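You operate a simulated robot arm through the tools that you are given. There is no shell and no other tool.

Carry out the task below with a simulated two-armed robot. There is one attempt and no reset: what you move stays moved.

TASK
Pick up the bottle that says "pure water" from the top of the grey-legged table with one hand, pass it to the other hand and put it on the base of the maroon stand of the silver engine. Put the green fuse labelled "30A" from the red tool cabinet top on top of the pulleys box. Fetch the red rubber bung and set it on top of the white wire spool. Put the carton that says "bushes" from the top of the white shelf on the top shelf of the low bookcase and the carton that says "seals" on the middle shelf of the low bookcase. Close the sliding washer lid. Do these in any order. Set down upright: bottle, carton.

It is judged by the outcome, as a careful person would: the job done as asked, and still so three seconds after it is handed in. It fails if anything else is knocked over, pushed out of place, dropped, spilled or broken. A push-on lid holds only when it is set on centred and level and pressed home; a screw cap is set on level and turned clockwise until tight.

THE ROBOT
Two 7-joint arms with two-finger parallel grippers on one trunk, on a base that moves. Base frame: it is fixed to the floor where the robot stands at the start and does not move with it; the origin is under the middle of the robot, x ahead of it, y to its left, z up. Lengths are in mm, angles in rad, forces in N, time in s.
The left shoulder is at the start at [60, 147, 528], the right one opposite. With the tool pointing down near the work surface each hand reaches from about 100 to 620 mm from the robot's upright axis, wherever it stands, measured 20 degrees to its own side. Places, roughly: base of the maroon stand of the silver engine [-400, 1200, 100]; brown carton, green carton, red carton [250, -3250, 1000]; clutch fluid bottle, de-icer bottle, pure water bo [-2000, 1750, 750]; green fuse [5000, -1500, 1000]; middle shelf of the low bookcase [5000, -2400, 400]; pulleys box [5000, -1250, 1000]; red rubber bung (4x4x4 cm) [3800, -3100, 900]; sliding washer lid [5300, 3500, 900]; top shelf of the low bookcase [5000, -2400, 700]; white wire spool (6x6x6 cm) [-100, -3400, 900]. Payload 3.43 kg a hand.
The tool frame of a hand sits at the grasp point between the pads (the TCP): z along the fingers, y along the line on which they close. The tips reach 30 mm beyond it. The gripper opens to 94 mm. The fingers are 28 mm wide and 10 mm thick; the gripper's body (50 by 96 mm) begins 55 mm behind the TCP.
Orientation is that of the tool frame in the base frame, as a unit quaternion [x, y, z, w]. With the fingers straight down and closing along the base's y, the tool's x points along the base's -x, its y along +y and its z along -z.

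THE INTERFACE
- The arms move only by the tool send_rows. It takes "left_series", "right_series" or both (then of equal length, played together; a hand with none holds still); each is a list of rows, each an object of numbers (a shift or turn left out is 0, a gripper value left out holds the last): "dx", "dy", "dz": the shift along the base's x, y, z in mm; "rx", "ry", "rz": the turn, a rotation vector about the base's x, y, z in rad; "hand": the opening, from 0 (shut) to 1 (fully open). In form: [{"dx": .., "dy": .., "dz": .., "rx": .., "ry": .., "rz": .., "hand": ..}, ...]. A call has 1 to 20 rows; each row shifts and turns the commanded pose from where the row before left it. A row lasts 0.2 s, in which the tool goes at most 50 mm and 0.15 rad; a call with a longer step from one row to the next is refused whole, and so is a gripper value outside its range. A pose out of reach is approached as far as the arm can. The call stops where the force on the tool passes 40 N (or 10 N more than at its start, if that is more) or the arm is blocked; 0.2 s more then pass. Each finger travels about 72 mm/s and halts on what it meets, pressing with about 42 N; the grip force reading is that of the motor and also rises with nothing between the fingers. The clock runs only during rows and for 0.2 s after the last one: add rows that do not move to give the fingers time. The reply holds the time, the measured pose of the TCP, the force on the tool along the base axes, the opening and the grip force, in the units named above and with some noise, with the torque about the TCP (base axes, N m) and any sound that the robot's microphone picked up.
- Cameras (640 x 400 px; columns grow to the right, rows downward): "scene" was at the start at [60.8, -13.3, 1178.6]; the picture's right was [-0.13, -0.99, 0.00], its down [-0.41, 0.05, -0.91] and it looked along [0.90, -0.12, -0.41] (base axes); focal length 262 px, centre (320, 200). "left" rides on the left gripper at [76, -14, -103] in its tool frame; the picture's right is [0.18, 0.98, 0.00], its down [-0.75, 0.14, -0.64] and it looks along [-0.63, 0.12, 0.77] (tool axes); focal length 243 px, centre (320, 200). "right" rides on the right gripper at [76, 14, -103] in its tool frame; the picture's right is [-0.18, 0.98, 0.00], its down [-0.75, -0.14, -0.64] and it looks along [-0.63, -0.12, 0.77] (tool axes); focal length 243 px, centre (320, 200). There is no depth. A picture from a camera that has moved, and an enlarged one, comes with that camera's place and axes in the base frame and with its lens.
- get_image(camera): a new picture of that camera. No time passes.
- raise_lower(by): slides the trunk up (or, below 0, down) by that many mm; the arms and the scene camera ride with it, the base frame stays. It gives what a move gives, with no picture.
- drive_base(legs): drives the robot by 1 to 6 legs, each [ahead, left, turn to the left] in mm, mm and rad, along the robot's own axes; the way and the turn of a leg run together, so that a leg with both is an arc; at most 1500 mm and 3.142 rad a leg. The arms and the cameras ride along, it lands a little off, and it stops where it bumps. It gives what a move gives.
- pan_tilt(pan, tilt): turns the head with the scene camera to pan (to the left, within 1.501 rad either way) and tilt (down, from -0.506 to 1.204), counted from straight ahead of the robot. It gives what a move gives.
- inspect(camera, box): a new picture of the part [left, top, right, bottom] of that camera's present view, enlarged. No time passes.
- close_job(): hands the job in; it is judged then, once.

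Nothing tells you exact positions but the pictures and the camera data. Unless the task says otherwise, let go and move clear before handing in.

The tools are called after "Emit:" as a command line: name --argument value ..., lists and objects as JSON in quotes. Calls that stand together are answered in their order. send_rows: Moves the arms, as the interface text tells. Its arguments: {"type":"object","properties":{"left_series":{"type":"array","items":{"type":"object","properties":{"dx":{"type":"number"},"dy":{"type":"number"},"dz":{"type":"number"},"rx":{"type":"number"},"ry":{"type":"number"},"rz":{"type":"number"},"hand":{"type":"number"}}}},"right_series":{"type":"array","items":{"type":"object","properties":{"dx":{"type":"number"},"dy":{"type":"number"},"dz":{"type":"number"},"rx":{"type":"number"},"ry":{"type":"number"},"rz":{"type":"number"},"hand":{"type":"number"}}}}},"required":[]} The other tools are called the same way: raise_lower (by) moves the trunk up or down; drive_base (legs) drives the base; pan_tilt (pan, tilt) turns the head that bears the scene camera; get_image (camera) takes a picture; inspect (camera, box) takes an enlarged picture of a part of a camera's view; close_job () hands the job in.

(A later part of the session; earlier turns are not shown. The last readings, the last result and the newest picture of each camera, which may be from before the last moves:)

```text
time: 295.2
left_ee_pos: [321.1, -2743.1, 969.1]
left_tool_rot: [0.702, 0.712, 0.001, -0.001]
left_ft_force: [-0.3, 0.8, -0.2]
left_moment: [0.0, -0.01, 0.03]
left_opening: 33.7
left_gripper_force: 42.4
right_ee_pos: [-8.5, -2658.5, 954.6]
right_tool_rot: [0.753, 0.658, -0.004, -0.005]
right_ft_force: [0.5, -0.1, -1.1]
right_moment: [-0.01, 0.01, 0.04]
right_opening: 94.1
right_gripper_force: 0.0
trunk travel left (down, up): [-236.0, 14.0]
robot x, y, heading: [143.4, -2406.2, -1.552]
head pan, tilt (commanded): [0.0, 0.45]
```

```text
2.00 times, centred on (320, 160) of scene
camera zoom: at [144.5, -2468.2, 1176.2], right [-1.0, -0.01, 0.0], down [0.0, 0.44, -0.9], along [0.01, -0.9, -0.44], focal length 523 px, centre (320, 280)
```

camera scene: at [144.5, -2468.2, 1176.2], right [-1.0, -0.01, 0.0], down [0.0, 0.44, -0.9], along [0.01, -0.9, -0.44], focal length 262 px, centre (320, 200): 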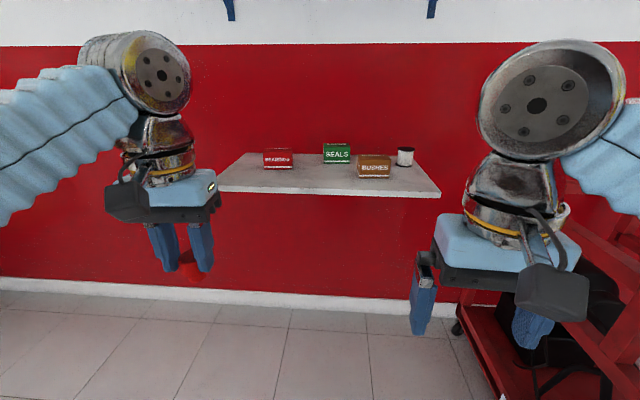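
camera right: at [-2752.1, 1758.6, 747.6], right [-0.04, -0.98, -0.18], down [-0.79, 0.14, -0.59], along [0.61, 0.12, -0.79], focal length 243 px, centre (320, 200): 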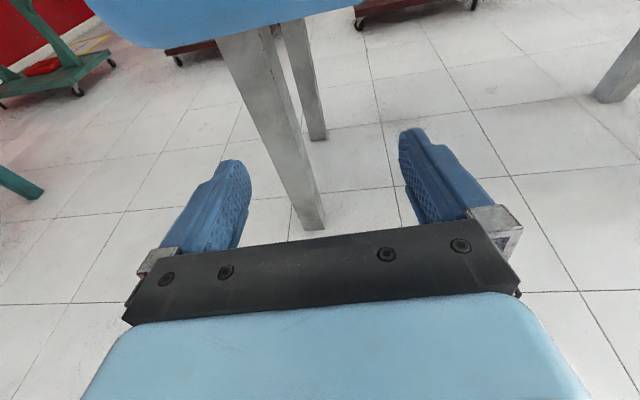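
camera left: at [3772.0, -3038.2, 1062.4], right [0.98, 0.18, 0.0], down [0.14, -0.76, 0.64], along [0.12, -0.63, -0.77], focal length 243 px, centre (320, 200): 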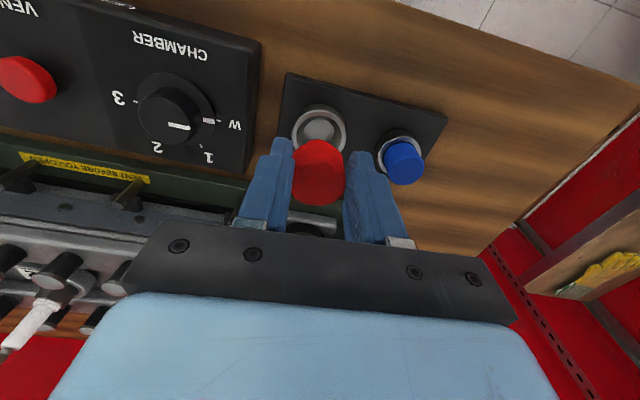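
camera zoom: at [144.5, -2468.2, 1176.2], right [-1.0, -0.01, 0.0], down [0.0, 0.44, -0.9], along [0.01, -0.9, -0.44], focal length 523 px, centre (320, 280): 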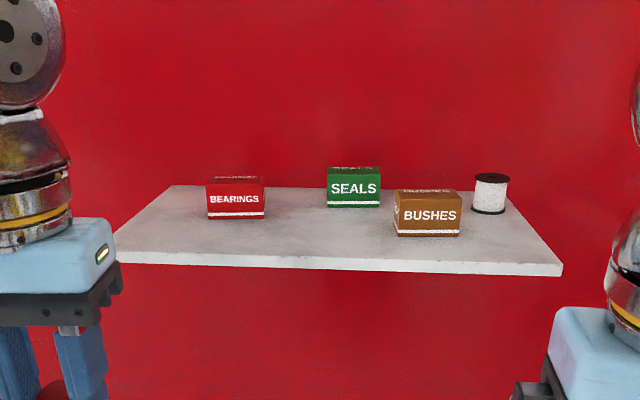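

Emit:
drive_base --legs '[[0, -135, -0.018], [420, 0, 0]]'

Emit:
pan_tilt --pan 0.0 --tilt 0.6

Emit:
get_image --camera "scene"

Emit:
get_image --camera "left"

Emit:
get_image --camera "right"

```text
time: 298.7
left_ee_pos: [176.4, -3163.5, 970.4]
left_tool_rot: [0.709, 0.705, 0.0, 0.0]
left_ft_force: [-0.7, -0.1, -0.9]
left_moment: [-0.01, 0.03, -0.01]
left_opening: 33.5
left_gripper_force: 41.9
right_ee_pos: [-152.6, -3073.6, 955.4]
right_tool_rot: [0.76, 0.65, -0.004, -0.004]
right_ft_force: [-0.2, 0.6, 0.4]
right_moment: [-0.01, 0.01, 0.01]
right_opening: 94.0
right_gripper_force: 0.0
trunk travel left (down, up): [-236.0, 14.0]
robot x, y, heading: [10.0, -2823.9, -1.581]
head pan, tilt (commanded): [0.0, 0.45]
```

```text
time: 299.4
left_ee_pos: [176.1, -3163.0, 971.0]
left_tool_rot: [0.71, 0.705, 0.0, 0.0]
left_ft_force: [0.3, -0.1, -0.5]
left_moment: [0.02, 0.01, 0.01]
left_opening: 33.6
left_gripper_force: 42.1
right_ee_pos: [-152.5, -3073.7, 956.1]
right_tool_rot: [0.76, 0.65, -0.004, -0.005]
right_ft_force: [0.0, 0.3, 0.1]
right_moment: [0.01, 0.03, -0.01]
right_opening: 94.0
right_gripper_force: 0.1
trunk travel left (down, up): [-236.0, 14.0]
robot x, y, heading: [4.7, -2821.3, -1.585]
head pan, tilt (commanded): [0.0, 0.6]
```

```text
taken
camera scene: at [5.6, -2883.5, 1162.6], right [-1.0, 0.01, 0.0], down [0.0, 0.56, -0.83], along [-0.01, -0.83, -0.56], focal length 262 px, centre (320, 200)
```

scene: 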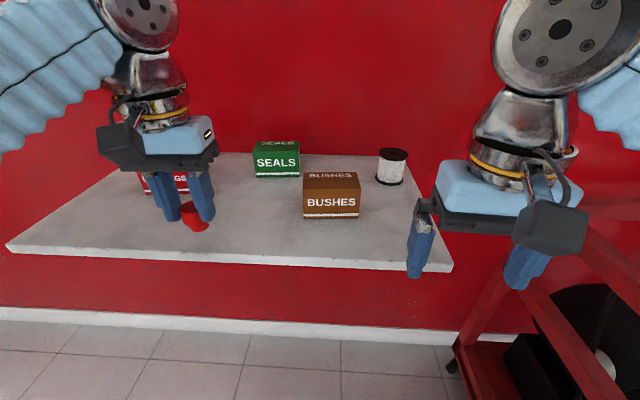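

```text
taken
camera left: at [162.9, -3089.9, 1073.8], right [0.98, 0.18, 0.0], down [0.14, -0.76, 0.64], along [0.11, -0.63, -0.77], focal length 243 px, centre (320, 200)
```

left: 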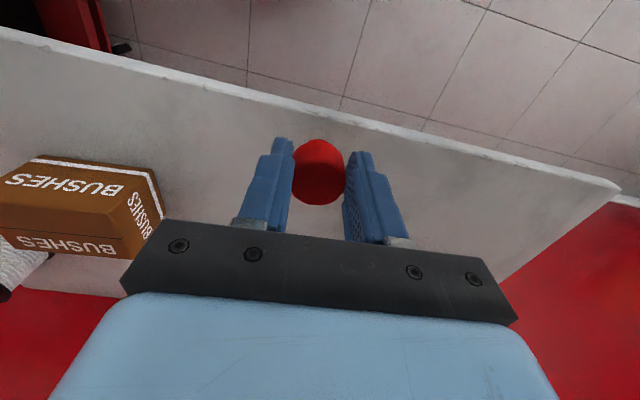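

```text
taken
camera right: at [-125.7, -3002.9, 1056.5], right [0.94, -0.33, -0.01], down [-0.25, -0.72, 0.64], along [-0.22, -0.6, -0.77], focal length 243 px, centre (320, 200)
```

right: 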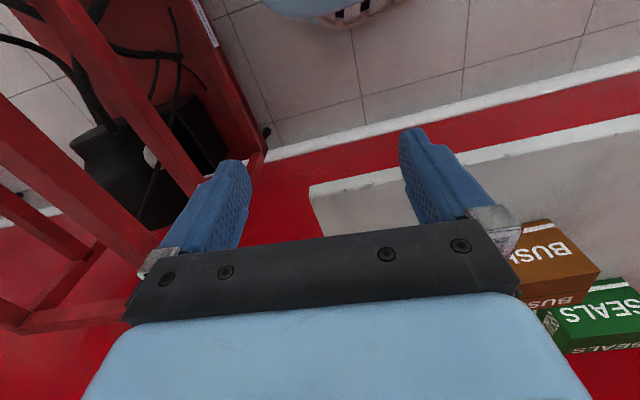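

Emit:
inspect --camera "scene" --box '[240, 120, 440, 245]'

```text
3.20 times, centred on (340, 182) of scene
camera zoom: at [5.6, -2883.5, 1162.6], right [-1.0, 0.01, 0.0], down [0.0, 0.56, -0.83], along [-0.01, -0.83, -0.56], focal length 837 px, centre (256, 256)
```

zoom: 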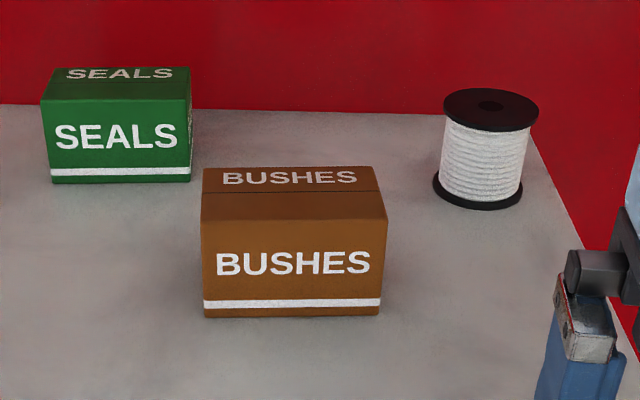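

Emit:
send_rows --left_series '[{"dx": -20, "dy": -10}, {"dx": -20, "dy": -10}, {"dx": -20, "dy": -10}, {"dx": -20, "dy": -10}, {"dx": -20, "dy": -10}, {"dz": -15}, {"dz": -15}, {"dz": -10}, {"dz": -6}, {}]'

Emit:
get_image --camera "left"

Emit:
inspect --camera "scene" --box '[180, 120, 380, 260]'

```text
time: 301.4
left_ee_pos: [77.1, -3213.4, 932.0]
left_tool_rot: [0.71, 0.704, -0.009, 0.002]
left_ft_force: [0.4, 2.3, 16.7]
left_moment: [0.07, -0.09, 0.03]
left_opening: 33.6
left_gripper_force: 42.0
right_ee_pos: [-152.5, -3071.8, 955.0]
right_tool_rot: [0.759, 0.651, -0.005, -0.004]
right_ft_force: [-0.6, 0.4, 0.0]
right_moment: [0.02, 0.03, -0.04]
right_opening: 93.9
right_gripper_force: 0.1
trunk travel left (down, up): [-236.0, 14.0]
robot x, y, heading: [2.7, -2824.0, -1.576]
head pan, tilt (commanded): [0.0, 0.6]
stopped in row 9 (left hand): the force on the tool passed its limit at 50 N (the readings are from after the stop); the commanded pose is now the measured one
```

```text
taken
camera left: at [64.1, -3137.4, 1034.7], right [0.98, 0.18, -0.01], down [0.14, -0.74, 0.65], along [0.11, -0.64, -0.76], focal length 243 px, centre (320, 200)
```

left: 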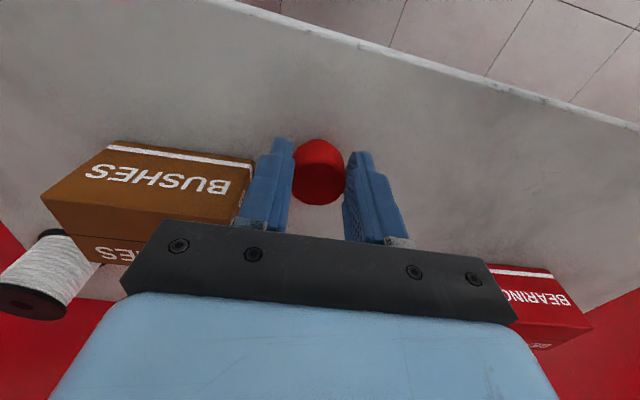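

```text
2.86 times, centred on (280, 190) of scene
camera zoom: at [5.5, -2882.5, 1162.8], right [-1.0, 0.01, 0.0], down [0.0, 0.56, -0.83], along [-0.01, -0.83, -0.56], focal length 747 px, centre (434, 229)
```

zoom: 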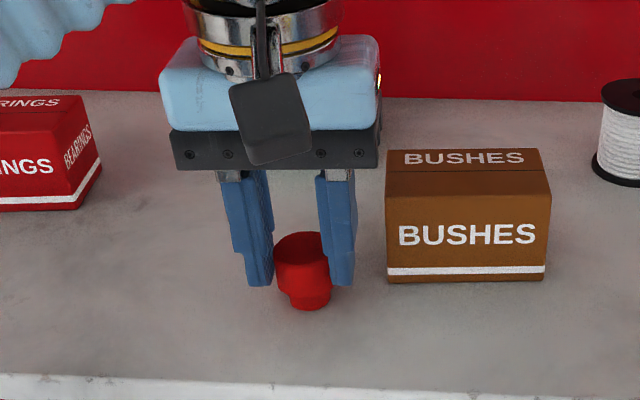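

Emit:
send_rows --left_series '[{"dz": 2}, {}]'

```text
time: 302.0
left_ee_pos: [77.6, -3215.1, 932.1]
left_tool_rot: [0.709, 0.705, -0.007, 0.002]
left_ft_force: [0.5, 4.2, 5.3]
left_moment: [0.21, -0.03, 0.01]
left_opening: 33.4
left_gripper_force: 42.3
right_ee_pos: [-152.7, -3074.1, 952.8]
right_tool_rot: [0.76, 0.65, -0.004, -0.005]
right_ft_force: [0.2, -0.4, 0.9]
right_moment: [0.04, 0.0, 0.02]
right_opening: 94.1
right_gripper_force: 0.1
trunk travel left (down, up): [-236.0, 14.0]
robot x, y, heading: [7.1, -2824.1, -1.578]
head pan, tilt (commanded): [0.0, 0.6]
```

Emit:
send_rows --left_series '[{"hand": 0.45}, {"hand": 0.6}, {"hand": 0.65}, {}]'

Emit:
inspect --camera "scene" --box '[180, 120, 380, 260]'

Emit:
get_image --camera "left"

```text
time: 303.0
left_ee_pos: [76.7, -3213.9, 931.3]
left_tool_rot: [0.709, 0.705, -0.006, 0.001]
left_ft_force: [-0.1, 0.1, 0.2]
left_moment: [0.01, 0.0, 0.03]
left_opening: 61.5
left_gripper_force: 0.1
right_ee_pos: [-151.7, -3074.7, 952.6]
right_tool_rot: [0.76, 0.65, -0.005, -0.005]
right_ft_force: [-0.1, 0.3, -0.2]
right_moment: [0.0, 0.02, 0.0]
right_opening: 93.9
right_gripper_force: 0.1
trunk travel left (down, up): [-236.0, 14.0]
robot x, y, heading: [7.6, -2827.3, -1.578]
head pan, tilt (commanded): [0.0, 0.6]
```

```text
2.86 times, centred on (280, 190) of scene
camera zoom: at [5.6, -2883.5, 1162.6], right [-1.0, 0.01, 0.0], down [0.0, 0.56, -0.83], along [-0.01, -0.82, -0.56], focal length 747 px, centre (434, 229)
```

zoom: 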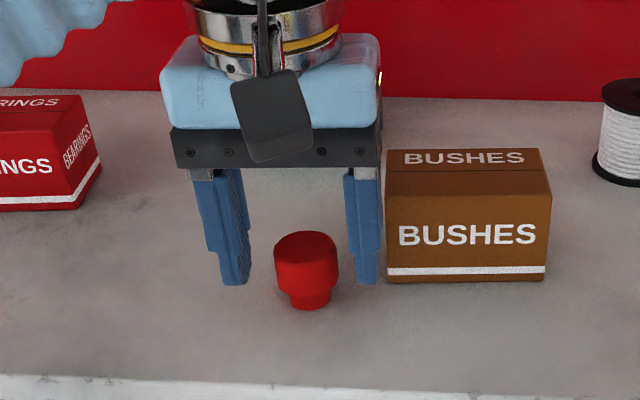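

```text
taken
camera left: at [63.8, -3138.9, 1035.1], right [0.98, 0.18, -0.01], down [0.14, -0.75, 0.65], along [0.11, -0.64, -0.76], focal length 243 px, centre (320, 200)
```

left: 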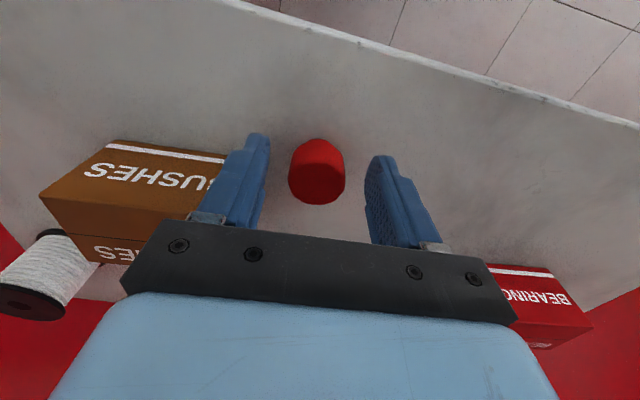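

Emit:
send_rows --left_series '[{"dz": 15}, {"dz": 20}, {"dz": 10}, {"dx": 20, "dy": 10}, {"dx": 25, "dy": 15}, {"dx": 25, "dy": 15}, {"dx": 25, "dy": 15}, {"dx": 25, "dy": 10}, {"dx": 15}, {}]' --right_series '[{}, {}, {}, {"rz": 0.05}, {"rz": 0.05}, {"rz": 0.05}, {}, {}, {}, {}]'

Emit:
get_image --camera "scene"

```text
time: 305.2
left_ee_pos: [195.5, -3157.4, 976.9]
left_tool_rot: [0.71, 0.704, -0.014, -0.011]
left_ft_force: [-0.9, 0.6, 1.0]
left_moment: [0.0, -0.01, 0.03]
left_opening: 61.1
left_gripper_force: 0.1
left hand out of reach, approached as far as the arm can: row 7, 8, 9
right_ee_pos: [-152.7, -3074.2, 954.8]
right_tool_rot: [0.709, 0.705, -0.004, -0.004]
right_ft_force: [0.1, 0.4, 1.3]
right_moment: [0.0, 0.0, -0.04]
right_opening: 94.3
right_gripper_force: 0.1
trunk travel left (down, up): [-236.0, 14.0]
robot x, y, heading: [4.9, -2820.2, -1.582]
head pan, tilt (commanded): [0.0, 0.6]
```

```text
taken
camera scene: at [5.4, -2883.3, 1162.6], right [-1.0, 0.01, 0.0], down [0.0, 0.56, -0.83], along [-0.01, -0.83, -0.56], focal length 262 px, centre (320, 200)
```

scene: 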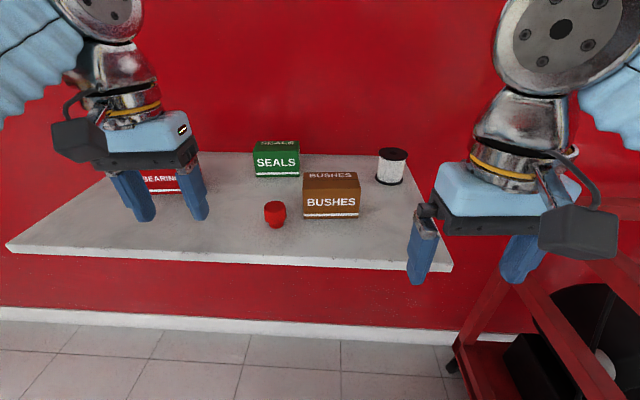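

Emit:
send_rows --right_series '[{"dx": 23, "dy": -4, "dz": 3, "rx": -0.15, "hand": 0.58}, {"dx": 23, "dy": -4, "dz": 3, "rx": -0.15}, {"dx": 23, "dy": -8, "dz": 3, "rx": -0.15}, {"dx": 23, "dy": -8, "dz": 3, "rx": -0.15}, {"dx": 23, "dy": -8, "dz": 3, "rx": -0.15}, {"dx": 23, "dy": -8, "dz": 3, "rx": -0.035}, {"dx": 23, "dy": -8}, {"dx": 23, "dy": -8}, {"dx": 23, "dy": -8}, {"dx": 22, "dy": -4}, {}]' --left_series '[{"dx": 15}, {"dx": 15}, {"dx": 15}, {"dx": 15}, {"dx": 10}, {}, {}, {}, {}, {}, {}]'

Emit:
get_image --camera "right"

Emit:
get_image --camera "scene"

```text
time: 307.6
left_ee_pos: [266.2, -3156.6, 976.4]
left_tool_rot: [0.709, 0.705, -0.007, 0.0]
left_ft_force: [-0.4, -0.1, -0.3]
left_moment: [0.0, 0.03, 0.0]
left_opening: 60.9
left_gripper_force: 0.1
right_ee_pos: [77.3, -3141.7, 972.7]
right_tool_rot: [0.656, 0.651, -0.273, 0.267]
right_ft_force: [0.5, 0.1, -0.7]
right_moment: [0.01, -0.02, 0.01]
right_opening: 54.2
right_gripper_force: 0.1
trunk travel left (down, up): [-236.0, 14.0]
robot x, y, heading: [7.3, -2824.9, -1.581]
head pan, tilt (commanded): [0.0, 0.6]
```

```text
taken
camera right: at [92.6, -3017.5, 990.8], right [0.98, -0.14, 0.13], down [-0.14, -0.08, 0.99], along [-0.13, -0.99, -0.1], focal length 243 px, centre (320, 200)
```

right: 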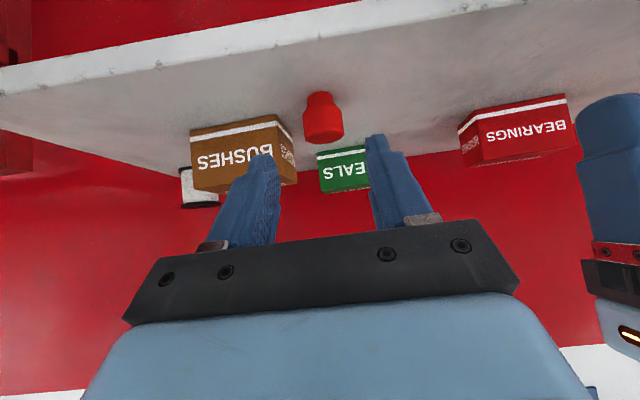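

```text
taken
camera scene: at [5.8, -2883.6, 1162.6], right [-1.0, 0.01, 0.0], down [0.0, 0.57, -0.82], along [-0.01, -0.82, -0.57], focal length 262 px, centre (320, 200)
```

scene: 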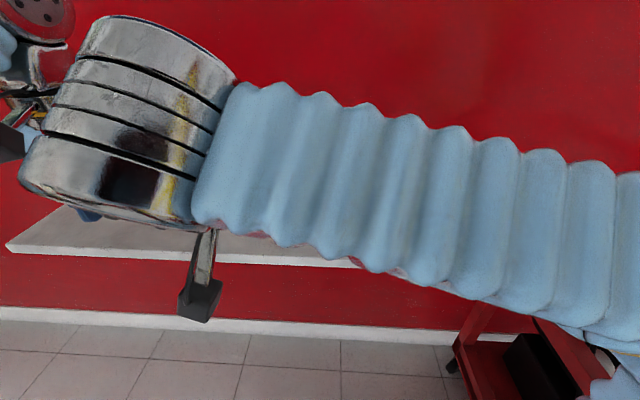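

Emit:
send_rows --right_series '[{"dy": -12, "dz": -10}, {"dy": -12, "dz": -10}, {"dy": -12, "dz": -10}, {"dy": -12, "dz": -10}, {"dy": -12, "dz": -8}, {}]'

Emit:
get_image --camera "right"

Emit:
get_image --camera "left"

```text
time: 309.0
left_ee_pos: [266.2, -3157.2, 975.9]
left_tool_rot: [0.709, 0.706, -0.007, 0.001]
left_ft_force: [-0.6, 0.0, 0.3]
left_moment: [0.03, 0.04, -0.01]
left_opening: 60.9
left_gripper_force: 0.0
right_ee_pos: [77.6, -3201.3, 924.4]
right_tool_rot: [0.656, 0.65, -0.273, 0.267]
right_ft_force: [1.3, 0.7, 0.1]
right_moment: [-0.02, -0.01, 0.0]
right_opening: 54.3
right_gripper_force: 0.0
trunk travel left (down, up): [-236.0, 14.0]
robot x, y, heading: [4.7, -2822.4, -1.581]
head pan, tilt (commanded): [0.0, 0.6]
```

```text
taken
camera right: at [92.5, -3076.9, 943.0], right [0.98, -0.14, 0.13], down [-0.14, -0.08, 0.99], along [-0.13, -0.99, -0.1], focal length 243 px, centre (320, 200)
```

right: 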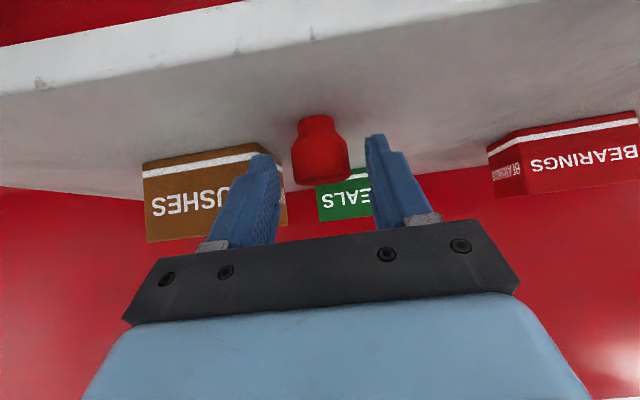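

```text
taken
camera left: at [252.8, -3082.6, 1078.3], right [0.98, 0.18, -0.01], down [0.14, -0.75, 0.65], along [0.11, -0.64, -0.76], focal length 243 px, centre (320, 200)
```

left: 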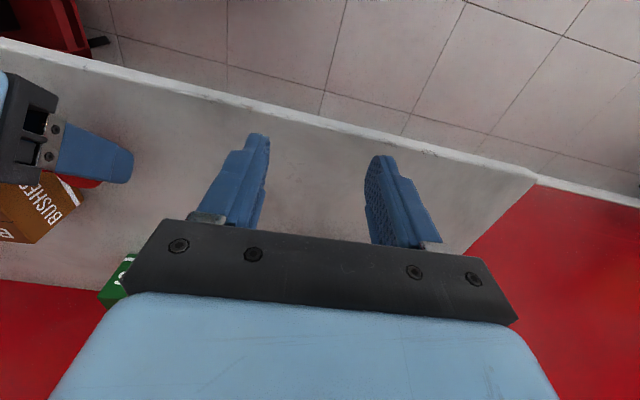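

Emit:
send_rows --right_series '[{"dy": -4, "dz": -2}, {"hand": 0.3}, {"hand": 0.0}, {"hand": 0}, {"hand": 0}]'

Emit:
get_image --camera "right"

```text
time: 310.2
left_ee_pos: [267.2, -3158.3, 974.8]
left_tool_rot: [0.709, 0.705, -0.006, 0.001]
left_ft_force: [-0.5, 0.9, -1.0]
left_moment: [0.0, 0.03, 0.0]
left_opening: 61.0
left_gripper_force: 0.0
right_ee_pos: [75.7, -3206.2, 922.7]
right_tool_rot: [0.657, 0.65, -0.273, 0.266]
right_ft_force: [-0.4, 0.9, 0.0]
right_moment: [0.0, -0.01, 0.02]
right_opening: 34.0
right_gripper_force: 42.4
trunk travel left (down, up): [-236.0, 14.0]
robot x, y, heading: [5.7, -2825.4, -1.578]
head pan, tilt (commanded): [0.0, 0.6]
```

```text
taken
camera right: at [92.2, -3081.1, 941.1], right [0.98, -0.14, 0.13], down [-0.14, -0.08, 0.99], along [-0.13, -0.99, -0.1], focal length 243 px, centre (320, 200)
```

right: 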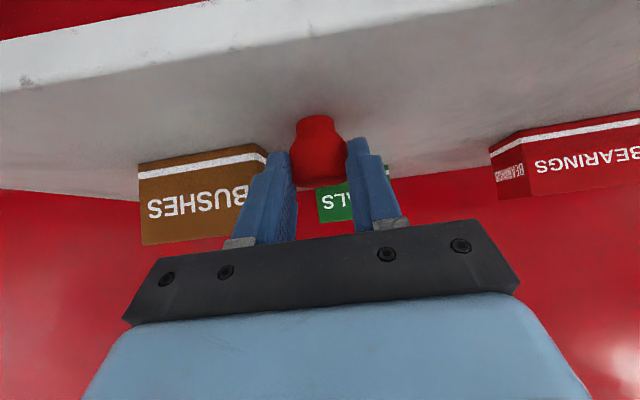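

Emit:
send_rows --right_series '[{"dz": 10}, {"dz": 20}, {"dz": 20, "dx": -10}, {"dz": 20, "dx": -25}, {"dz": 20, "dx": -25}, {"dx": -30}, {"dx": -30}, {"dx": -30}, {"dx": -30}, {"dx": -30}, {"dx": -13}, {}]'

Emit:
get_image --camera "right"

Emit:
get_image --camera "scene"

```text
time: 312.8
left_ee_pos: [267.0, -3158.1, 975.9]
left_tool_rot: [0.709, 0.706, -0.006, 0.001]
left_ft_force: [-0.4, -0.2, 0.6]
left_moment: [-0.01, -0.02, 0.0]
left_opening: 61.1
left_gripper_force: 0.1
right_ee_pos: [-146.7, -3206.2, 1012.9]
right_tool_rot: [0.658, 0.649, -0.274, 0.266]
right_ft_force: [-0.2, -0.1, -0.1]
right_moment: [0.01, -0.02, -0.02]
right_opening: 33.8
right_gripper_force: 42.2
trunk travel left (down, up): [-236.0, 14.0]
robot x, y, heading: [4.3, -2823.9, -1.58]
head pan, tilt (commanded): [0.0, 0.6]
```

```text
taken
camera right: at [-130.6, -3081.6, 1031.0], right [0.98, -0.14, 0.13], down [-0.14, -0.08, 0.99], along [-0.13, -0.99, -0.1], focal length 243 px, centre (320, 200)
```

right: 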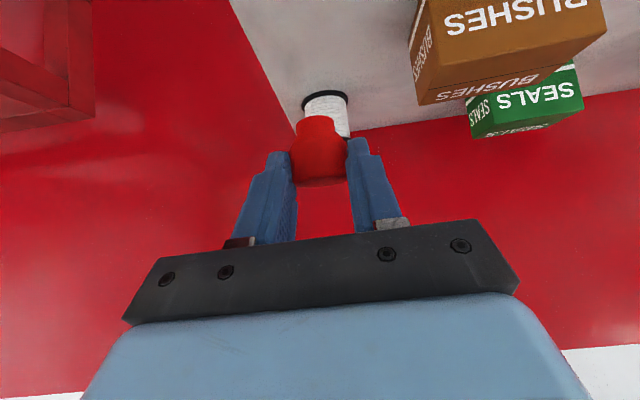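

```text
taken
camera scene: at [5.5, -2883.5, 1162.6], right [-1.0, 0.01, 0.0], down [0.0, 0.56, -0.83], along [-0.01, -0.82, -0.56], focal length 262 px, centre (320, 200)
```

scene: 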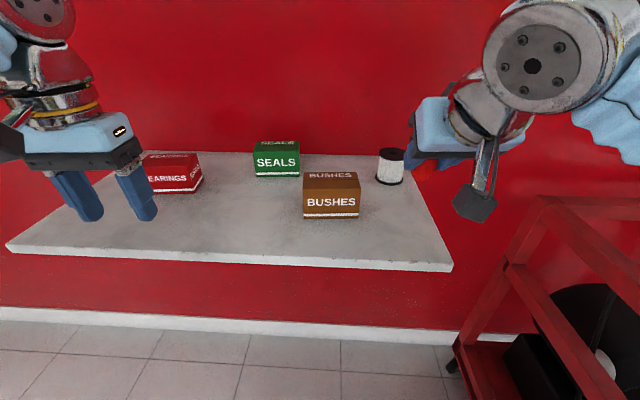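

Emit:
send_rows --right_series '[{"dy": -25, "dx": -2}, {"dy": -25}, {"dy": -25}, {"dy": -25}, {"dy": -25}, {"dy": -20}, {"dy": -8}, {}]'

Emit:
get_image --camera "right"

Emit:
inspect --camera "scene" --box '[320, 90, 480, 200]'

Emit:
get_image --camera "left"

```text
time: 314.6
left_ee_pos: [265.4, -3159.0, 975.7]
left_tool_rot: [0.709, 0.705, -0.006, 0.001]
left_ft_force: [0.6, 0.2, 0.2]
left_moment: [-0.01, -0.02, 0.01]
left_opening: 60.9
left_gripper_force: 0.0
right_ee_pos: [-148.8, -3359.2, 1012.9]
right_tool_rot: [0.657, 0.65, -0.273, 0.267]
right_ft_force: [0.0, 0.0, -1.2]
right_moment: [0.03, 0.01, -0.04]
right_opening: 33.9
right_gripper_force: 42.3
trunk travel left (down, up): [-236.0, 14.0]
robot x, y, heading: [5.3, -2826.1, -1.584]
head pan, tilt (commanded): [0.0, 0.6]
```

```text
taken
camera right: at [-132.5, -3234.8, 1030.5], right [0.98, -0.14, 0.13], down [-0.14, -0.08, 0.99], along [-0.13, -0.99, -0.1], focal length 243 px, centre (320, 200)
```

right: 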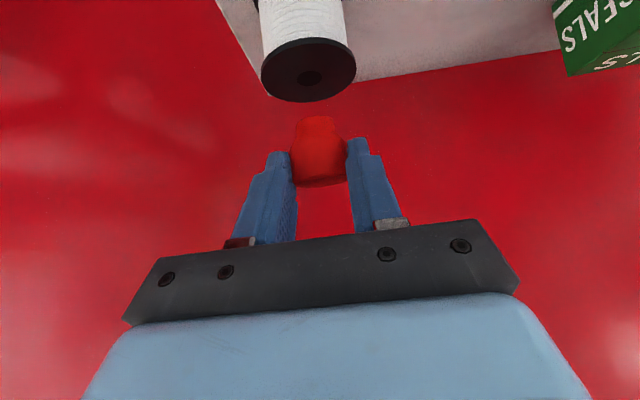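

```text
3.64 times, centred on (400, 145) of scene
camera zoom: at [5.6, -2883.6, 1162.6], right [-1.0, 0.01, 0.0], down [0.0, 0.57, -0.82], along [-0.01, -0.82, -0.57], focal length 951 px, centre (29, 400)
```

zoom: 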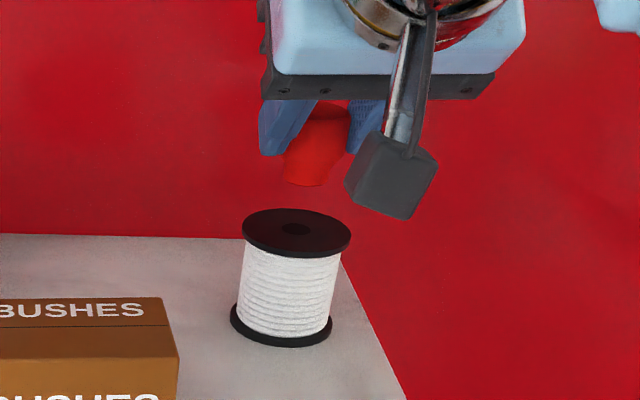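

```text
taken
camera left: at [252.7, -3082.6, 1078.4], right [0.98, 0.18, -0.01], down [0.14, -0.75, 0.65], along [0.11, -0.64, -0.76], focal length 243 px, centre (320, 200)
```

left: 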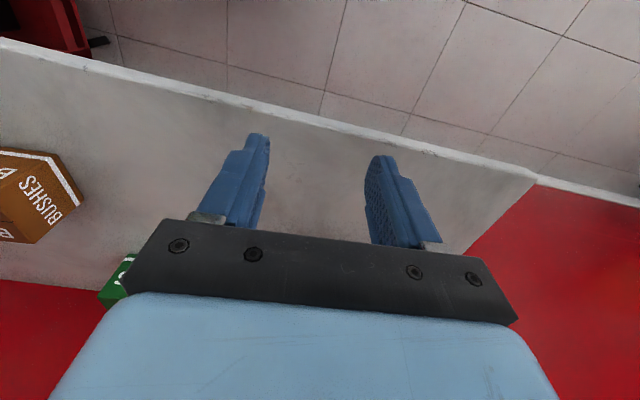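

Emit:
send_rows --right_series '[{"dy": -4, "dz": -8}, {"dz": -8}, {"dz": -5}, {"dz": -3}, {"dz": -2}, {"dz": -2}, {"dz": -2}, {"dz": -2}]'

Emit:
inspect --camera "scene" --box '[320, 90, 480, 200]'

Emit:
get_image --camera "right"

```text
time: 316.4
left_ee_pos: [266.1, -3157.0, 976.4]
left_tool_rot: [0.71, 0.705, -0.008, 0.002]
left_ft_force: [-0.3, 0.5, 0.0]
left_moment: [0.01, -0.01, -0.04]
left_opening: 61.1
left_gripper_force: 0.1
right_ee_pos: [-149.0, -3362.8, 982.1]
right_tool_rot: [0.657, 0.649, -0.275, 0.269]
right_ft_force: [-0.9, -3.4, 12.7]
right_moment: [-0.33, 0.0, 0.02]
right_opening: 34.0
right_gripper_force: 41.7
trunk travel left (down, up): [-236.0, 14.0]
robot x, y, heading: [8.7, -2823.3, -1.579]
head pan, tilt (commanded): [0.0, 0.6]
```

```text
3.64 times, centred on (400, 145) of scene
camera zoom: at [5.7, -2883.1, 1162.9], right [-1.0, 0.01, 0.0], down [0.0, 0.56, -0.83], along [-0.01, -0.83, -0.56], focal length 951 px, centre (29, 400)
```

zoom: 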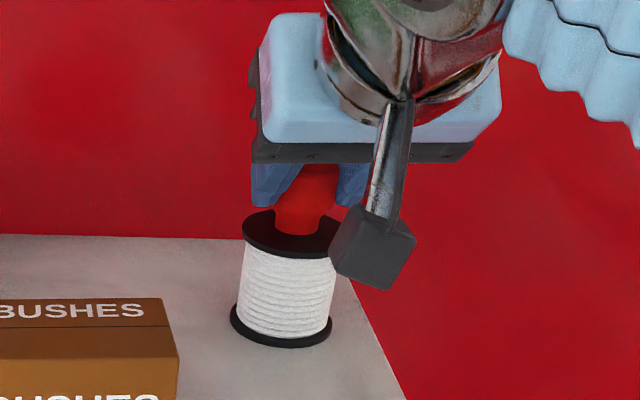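

```text
taken
camera right: at [-133.0, -3238.4, 1000.1], right [0.98, -0.14, 0.13], down [-0.14, -0.07, 0.99], along [-0.13, -0.99, -0.09], focal length 243 px, centre (320, 200)
```

right: 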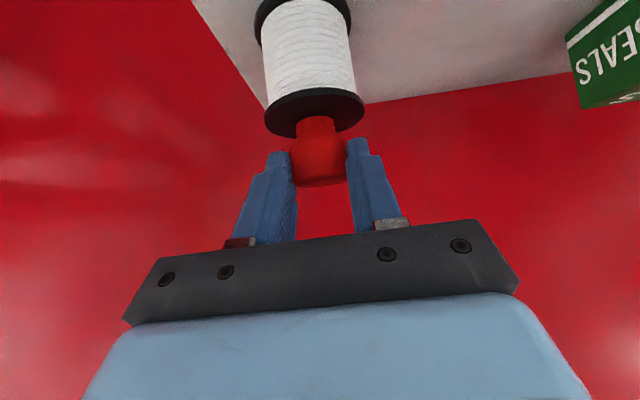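

Emit:
send_rows --right_series '[{"dz": 1}, {"hand": 0.45}, {"hand": 0.55}, {"hand": 0.6}, {}]'

Emit:
inspect --camera "scene" --box '[320, 90, 480, 200]'

Emit:
get_image --camera "right"

```text
time: 317.6
left_ee_pos: [266.1, -3158.9, 974.9]
left_tool_rot: [0.709, 0.706, -0.006, 0.001]
left_ft_force: [0.9, 0.6, 0.1]
left_moment: [-0.01, -0.04, 0.01]
left_opening: 61.4
left_gripper_force: 0.1
right_ee_pos: [-148.4, -3362.7, 981.6]
right_tool_rot: [0.657, 0.65, -0.273, 0.267]
right_ft_force: [0.0, 1.0, 0.2]
right_moment: [0.01, 0.0, -0.02]
right_opening: 56.2
right_gripper_force: 0.1
trunk travel left (down, up): [-236.0, 14.0]
robot x, y, heading: [5.9, -2825.4, -1.58]
head pan, tilt (commanded): [0.0, 0.6]
```

```text
3.64 times, centred on (400, 145) of scene
camera zoom: at [5.6, -2883.5, 1162.6], right [-1.0, 0.01, 0.0], down [0.0, 0.56, -0.83], along [-0.01, -0.82, -0.57], focal length 951 px, centre (29, 400)
```

zoom: 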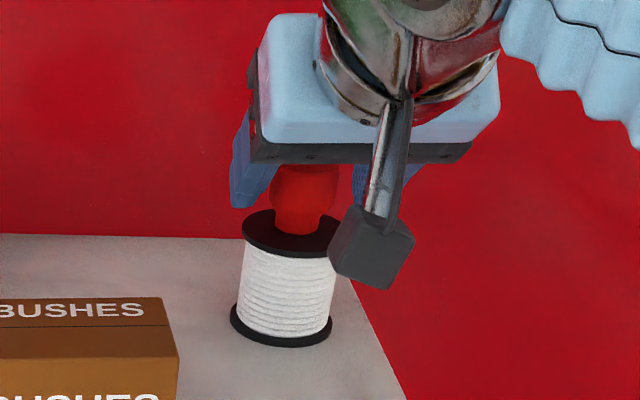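

```text
taken
camera right: at [-132.7, -3238.8, 999.7], right [0.98, -0.14, 0.13], down [-0.14, -0.08, 0.99], along [-0.13, -0.99, -0.1], focal length 243 px, centre (320, 200)
```

right: 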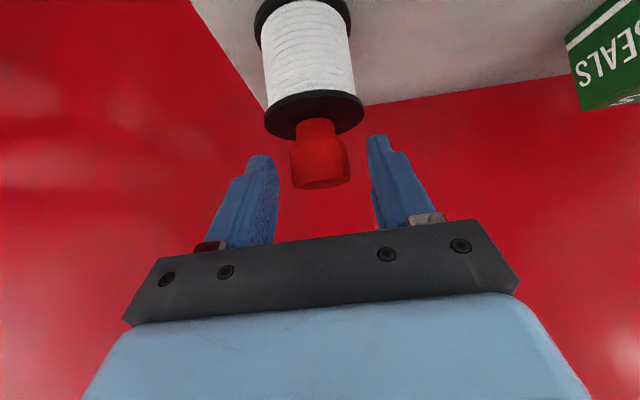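

Bung stands centred on the spool. I retreat the right hand back and up along its axis.

Emit:
send_rows --right_series '[{"dy": 10, "dz": 6}, {"dy": 15, "dz": 10}, {"dy": 20, "dz": 15}, {"dy": 25, "dz": 10}, {"dy": 25}, {"dy": 25}, {"dy": 25}, {"dy": 25}, {}]'

Emit:
get_image --camera "scene"

Emit:
inspect --camera "scene" --box '[320, 90, 480, 200]'

```text
time: 319.6
left_ee_pos: [266.5, -3157.5, 976.6]
left_tool_rot: [0.708, 0.706, -0.007, 0.002]
left_ft_force: [0.2, 0.6, -1.0]
left_moment: [0.02, -0.02, 0.02]
left_opening: 61.1
left_gripper_force: 0.1
right_ee_pos: [-147.9, -3192.1, 1022.4]
right_tool_rot: [0.657, 0.65, -0.274, 0.266]
right_ft_force: [0.4, 1.0, 0.4]
right_moment: [0.02, 0.02, -0.02]
right_opening: 56.6
right_gripper_force: 0.1
trunk travel left (down, up): [-236.0, 14.0]
robot x, y, heading: [10.2, -2820.9, -1.579]
head pan, tilt (commanded): [0.0, 0.6]
```

```text
taken
camera scene: at [5.6, -2883.4, 1162.6], right [-1.0, 0.01, 0.0], down [0.0, 0.56, -0.83], along [-0.01, -0.83, -0.56], focal length 262 px, centre (320, 200)
```

scene: 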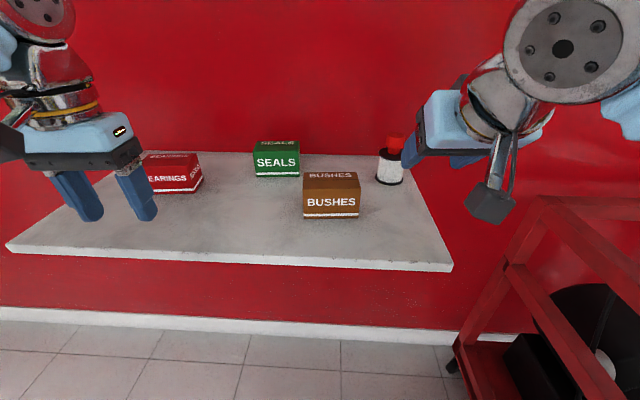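

```text
3.64 times, centred on (400, 145) of scene
camera zoom: at [5.6, -2883.4, 1162.6], right [-1.0, 0.01, 0.0], down [0.0, 0.56, -0.83], along [-0.01, -0.83, -0.56], focal length 951 px, centre (29, 400)
```

zoom: 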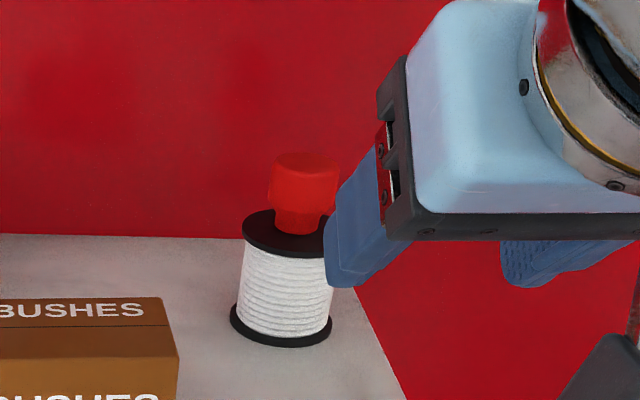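

Emit:
send_rows --right_series '[{"dy": 14, "dz": -12, "rx": 0.131}, {"dy": 14, "dz": -12, "rx": 0.131}, {"dy": 14, "dz": -12, "rx": 0.131}, {"dy": 14, "dz": -12, "rx": 0.131}, {"dy": 14, "dz": -12, "rx": 0.131}, {"dy": 12, "dz": -12, "rx": 0.131}, {"rz": -0.1428}, {"rz": -0.1428}, {"rz": -0.1428}, {"rz": -0.1428}, {"rz": -0.1428}, {"rz": -0.1428}, {"rz": -0.1428}, {"rz": -0.1428}, {"rz": -0.1428}, {"rz": -0.1428}, {"rz": -0.1428}, {}]' --left_series '[{}, {}, {}, {}, {}, {}, {"rz": 0.1428}, {"rz": 0.1428}, {"rz": 0.1428}, {"rz": 0.1428}, {"rz": 0.1428}, {"rz": 0.1428}, {"rz": 0.1428}, {"rz": 0.1428}, {"rz": 0.1428}, {"rz": 0.1428}, {"rz": 0.1428}, {}]'

Emit:
get_image --camera "scene"

```text
time: 323.4
left_ee_pos: [266.1, -3157.3, 976.6]
left_tool_rot: [0.001, 1.0, -0.003, 0.005]
left_ft_force: [1.2, 0.8, -0.1]
left_moment: [0.03, 0.02, 0.02]
left_opening: 61.2
left_gripper_force: 0.1
right_ee_pos: [-147.8, -3111.9, 951.1]
right_tool_rot: [1.0, -0.004, 0.002, -0.006]
right_ft_force: [0.5, -0.1, 0.3]
right_moment: [-0.01, 0.04, 0.01]
right_opening: 56.2
right_gripper_force: 0.0
trunk travel left (down, up): [-236.0, 14.0]
robot x, y, heading: [5.0, -2826.9, -1.58]
head pan, tilt (commanded): [0.0, 0.6]
```

```text
taken
camera scene: at [5.6, -2883.5, 1162.6], right [-1.0, 0.01, 0.0], down [0.0, 0.56, -0.83], along [-0.01, -0.82, -0.56], focal length 262 px, centre (320, 200)
```

scene: 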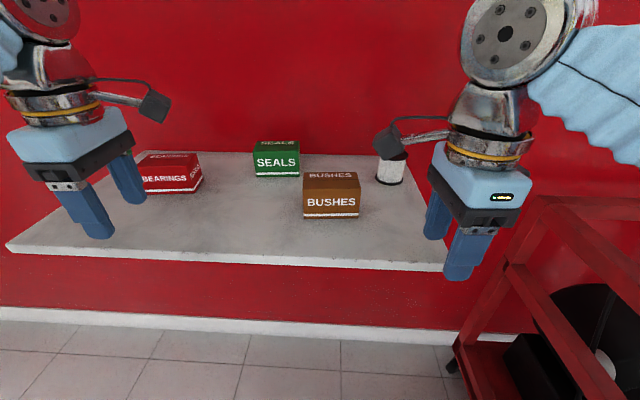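

Emit:
drive_base --legs '[[70, 0, 0]]'

Emit:
send_rows --right_series '[{"ry": -0.131, "dx": 8, "dz": 6, "dy": -5, "hand": 0.8}, {"ry": -0.131, "dx": 8, "dz": 6, "dy": -10}, {"ry": -0.131, "dx": 8, "dz": 6, "dy": -10}, {"ry": -0.131, "dx": 8, "dz": 6, "dy": -15}, {"ry": -0.131, "dx": 8, "dz": 6, "dy": -15}, {"ry": -0.131, "dx": 8, "dz": 6, "dy": -15}, {}, {}]'

Emit:
get_image --camera "right"

Emit:
get_image --camera "scene"

```text
time: 324.4
left_ee_pos: [265.7, -3227.6, 975.8]
left_tool_rot: [0.002, 1.0, -0.005, 0.005]
left_ft_force: [0.7, 0.0, 0.0]
left_moment: [-0.01, 0.01, 0.0]
left_opening: 60.9
left_gripper_force: 0.1
right_ee_pos: [-149.8, -3180.6, 951.8]
right_tool_rot: [1.0, -0.002, 0.0, -0.006]
right_ft_force: [-0.3, 1.3, 0.6]
right_moment: [-0.01, 0.01, 0.03]
right_opening: 56.5
right_gripper_force: 0.0
trunk travel left (down, up): [-236.0, 14.0]
robot x, y, heading: [5.0, -2894.9, -1.575]
head pan, tilt (commanded): [0.0, 0.6]
```

```text
time: 326.2
left_ee_pos: [266.7, -3228.4, 976.7]
left_tool_rot: [0.003, 1.0, -0.003, 0.005]
left_ft_force: [-0.2, 0.2, -0.3]
left_moment: [-0.03, 0.0, -0.05]
left_opening: 61.0
left_gripper_force: 0.0
right_ee_pos: [-110.9, -3242.4, 988.6]
right_tool_rot: [0.935, -0.009, 0.356, 0.004]
right_ft_force: [0.3, -0.1, -0.7]
right_moment: [0.0, 0.0, -0.02]
right_opening: 75.0
right_gripper_force: 0.0
right hand out of reach, approached as far as the arm can: row 1
trunk travel left (down, up): [-236.0, 14.0]
robot x, y, heading: [4.4, -2892.6, -1.58]
head pan, tilt (commanded): [0.0, 0.6]
```

```text
taken
camera right: at [-122.9, -3258.3, 1114.8], right [-0.16, -0.98, -0.12], down [-0.99, 0.16, -0.02], along [0.04, 0.12, -0.99], focal length 243 px, centre (320, 200)
```

right: 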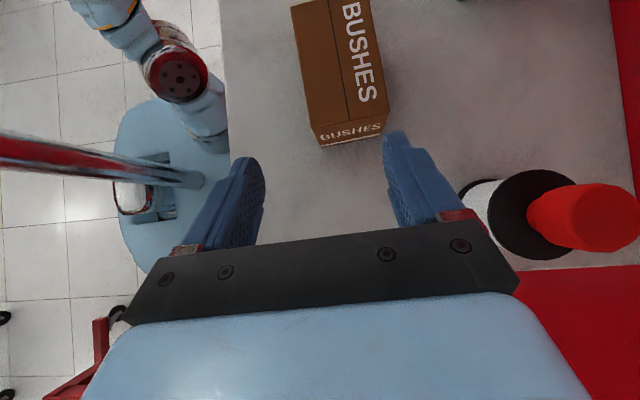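

```text
taken
camera scene: at [5.0, -2953.7, 1162.6], right [-1.0, 0.01, 0.0], down [0.0, 0.56, -0.83], along [-0.01, -0.82, -0.56], focal length 262 px, centre (320, 200)
```

scene: 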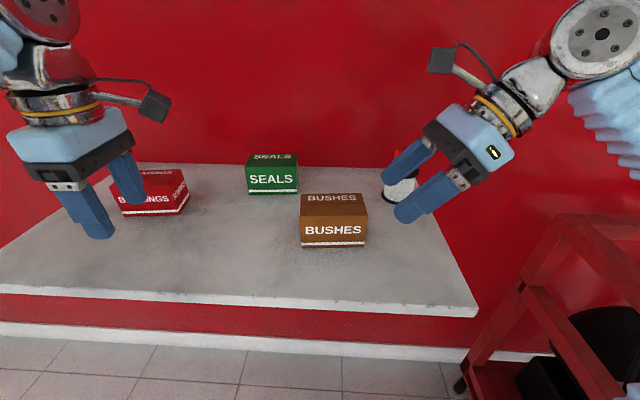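

Emit:
send_rows --right_series '[{"dx": 6, "dy": -9, "dz": 1}, {"dx": 6, "dy": -8, "dz": 1}, {"dx": 6, "dy": -8, "dz": 1}, {"dx": 12, "dz": -13}, {"dx": 12, "dz": -13}, {}]'

Emit:
get_image --camera "right"

```text
time: 327.6
left_ee_pos: [264.9, -3227.7, 975.8]
left_tool_rot: [0.002, 1.0, -0.003, 0.005]
left_ft_force: [0.8, 1.6, -0.1]
left_moment: [0.03, 0.02, 0.0]
left_opening: 61.0
left_gripper_force: 0.0
right_ee_pos: [-72.8, -3262.4, 959.5]
right_tool_rot: [0.935, -0.009, 0.356, 0.004]
right_ft_force: [-0.9, -0.1, -0.2]
right_moment: [-0.01, 0.0, 0.02]
right_opening: 75.2
right_gripper_force: 0.1
right hand out of reach, approached as far as the arm can: row 3
trunk travel left (down, up): [-236.0, 14.0]
robot x, y, heading: [7.5, -2894.0, -1.581]
head pan, tilt (commanded): [0.0, 0.6]
```

```text
taken
camera right: at [-84.5, -3278.1, 1086.9], right [-0.16, -0.98, -0.12], down [-0.99, 0.16, -0.02], along [0.04, 0.12, -0.99], focal length 243 px, centre (320, 200)
```

right: 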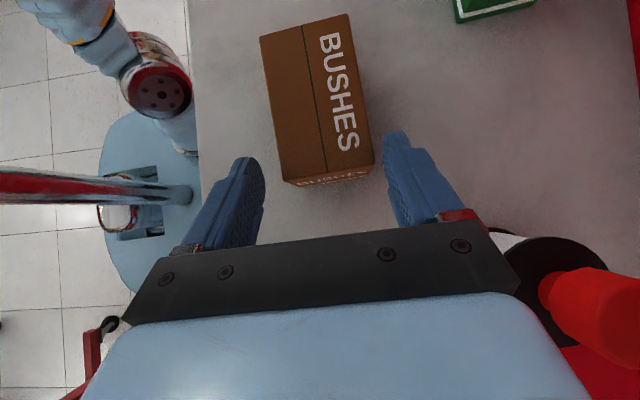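

Emit:
send_rows --right_series '[{"dx": 10, "dy": -5, "dz": -8}, {"dx": 10, "dz": -9}, {"dx": 10, "dz": -9}, {"dx": 9, "dz": -8}, {}]'

Emit:
get_image --camera "right"

Emit:
inspect --camera "scene" --box '[240, 130, 480, 290]'

```text
time: 328.8
left_ee_pos: [265.0, -3228.0, 975.2]
left_tool_rot: [0.002, 1.0, -0.003, 0.005]
left_ft_force: [0.6, 0.2, 0.0]
left_moment: [-0.01, 0.03, -0.02]
left_opening: 61.2
left_gripper_force: 0.0
right_ee_pos: [-38.6, -3261.9, 924.0]
right_tool_rot: [0.934, -0.009, 0.356, 0.006]
right_ft_force: [-0.3, 0.2, 0.3]
right_moment: [-0.01, 0.0, 0.03]
right_opening: 75.2
right_gripper_force: 0.1
right hand out of reach, approached as far as the arm can: row 2, 4
trunk travel left (down, up): [-236.0, 14.0]
robot x, y, heading: [3.2, -2894.6, -1.582]
head pan, tilt (commanded): [0.0, 0.6]
```

```text
taken
camera right: at [-50.4, -3277.3, 1049.3], right [-0.16, -0.98, -0.12], down [-0.99, 0.16, -0.02], along [0.04, 0.11, -0.99], focal length 243 px, centre (320, 200)
```

right: 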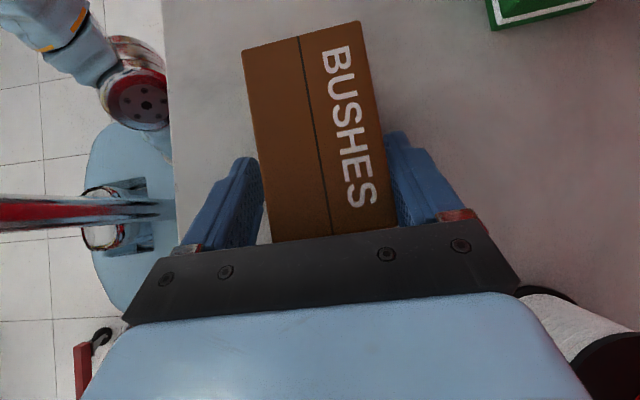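

```text
2.50 times, centred on (360, 210) of scene
camera zoom: at [5.0, -2953.7, 1162.6], right [-1.0, 0.01, 0.0], down [0.0, 0.56, -0.83], along [-0.01, -0.82, -0.57], focal length 654 px, centre (220, 175)
```

zoom: 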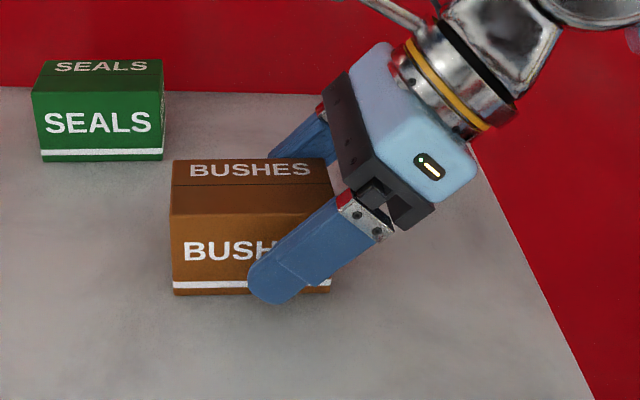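

Emit:
send_rows --right_series '[{"dy": -3}, {"dy": -3, "dx": 2}, {}]'

```text
time: 329.6
left_ee_pos: [265.0, -3228.5, 975.5]
left_tool_rot: [0.003, 1.0, -0.003, 0.005]
left_ft_force: [0.3, -0.7, 0.1]
left_moment: [0.0, 0.01, 0.03]
left_opening: 61.3
left_gripper_force: 0.0
right_ee_pos: [-40.6, -3264.6, 921.8]
right_tool_rot: [0.935, -0.009, 0.356, 0.005]
right_ft_force: [0.5, -0.1, -0.2]
right_moment: [-0.03, 0.02, 0.01]
right_opening: 75.0
right_gripper_force: 0.1
right hand out of reach, approached as far as the arm can: row 2
trunk travel left (down, up): [-236.0, 14.0]
robot x, y, heading: [7.8, -2892.0, -1.573]
head pan, tilt (commanded): [0.0, 0.6]
```

Emit:
send_rows --right_series '[{"hand": 0.6}, {"hand": 0.0}, {"hand": 0.0}, {"hand": 0.0}, {}]'

Emit:
get_image --camera "right"

```text
time: 330.8
left_ee_pos: [265.5, -3228.8, 975.5]
left_tool_rot: [0.003, 1.0, -0.004, 0.007]
left_ft_force: [0.3, 0.1, 0.3]
left_moment: [0.03, 0.02, -0.01]
left_opening: 60.8
left_gripper_force: 0.0
right_ee_pos: [-40.8, -3262.9, 922.2]
right_tool_rot: [0.935, -0.009, 0.356, 0.005]
right_ft_force: [-1.4, -1.5, 1.6]
right_moment: [0.12, -0.03, 0.05]
right_opening: 62.3
right_gripper_force: 42.1
trunk travel left (down, up): [-236.0, 14.0]
robot x, y, heading: [6.7, -2894.7, -1.583]
head pan, tilt (commanded): [0.0, 0.6]
```

```text
taken
camera right: at [-52.0, -3279.1, 1048.7], right [-0.16, -0.98, -0.12], down [-0.99, 0.16, -0.02], along [0.04, 0.11, -0.99], focal length 243 px, centre (320, 200)
```

right: 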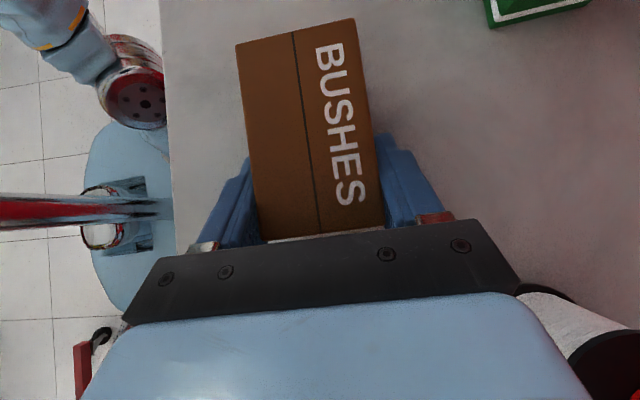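

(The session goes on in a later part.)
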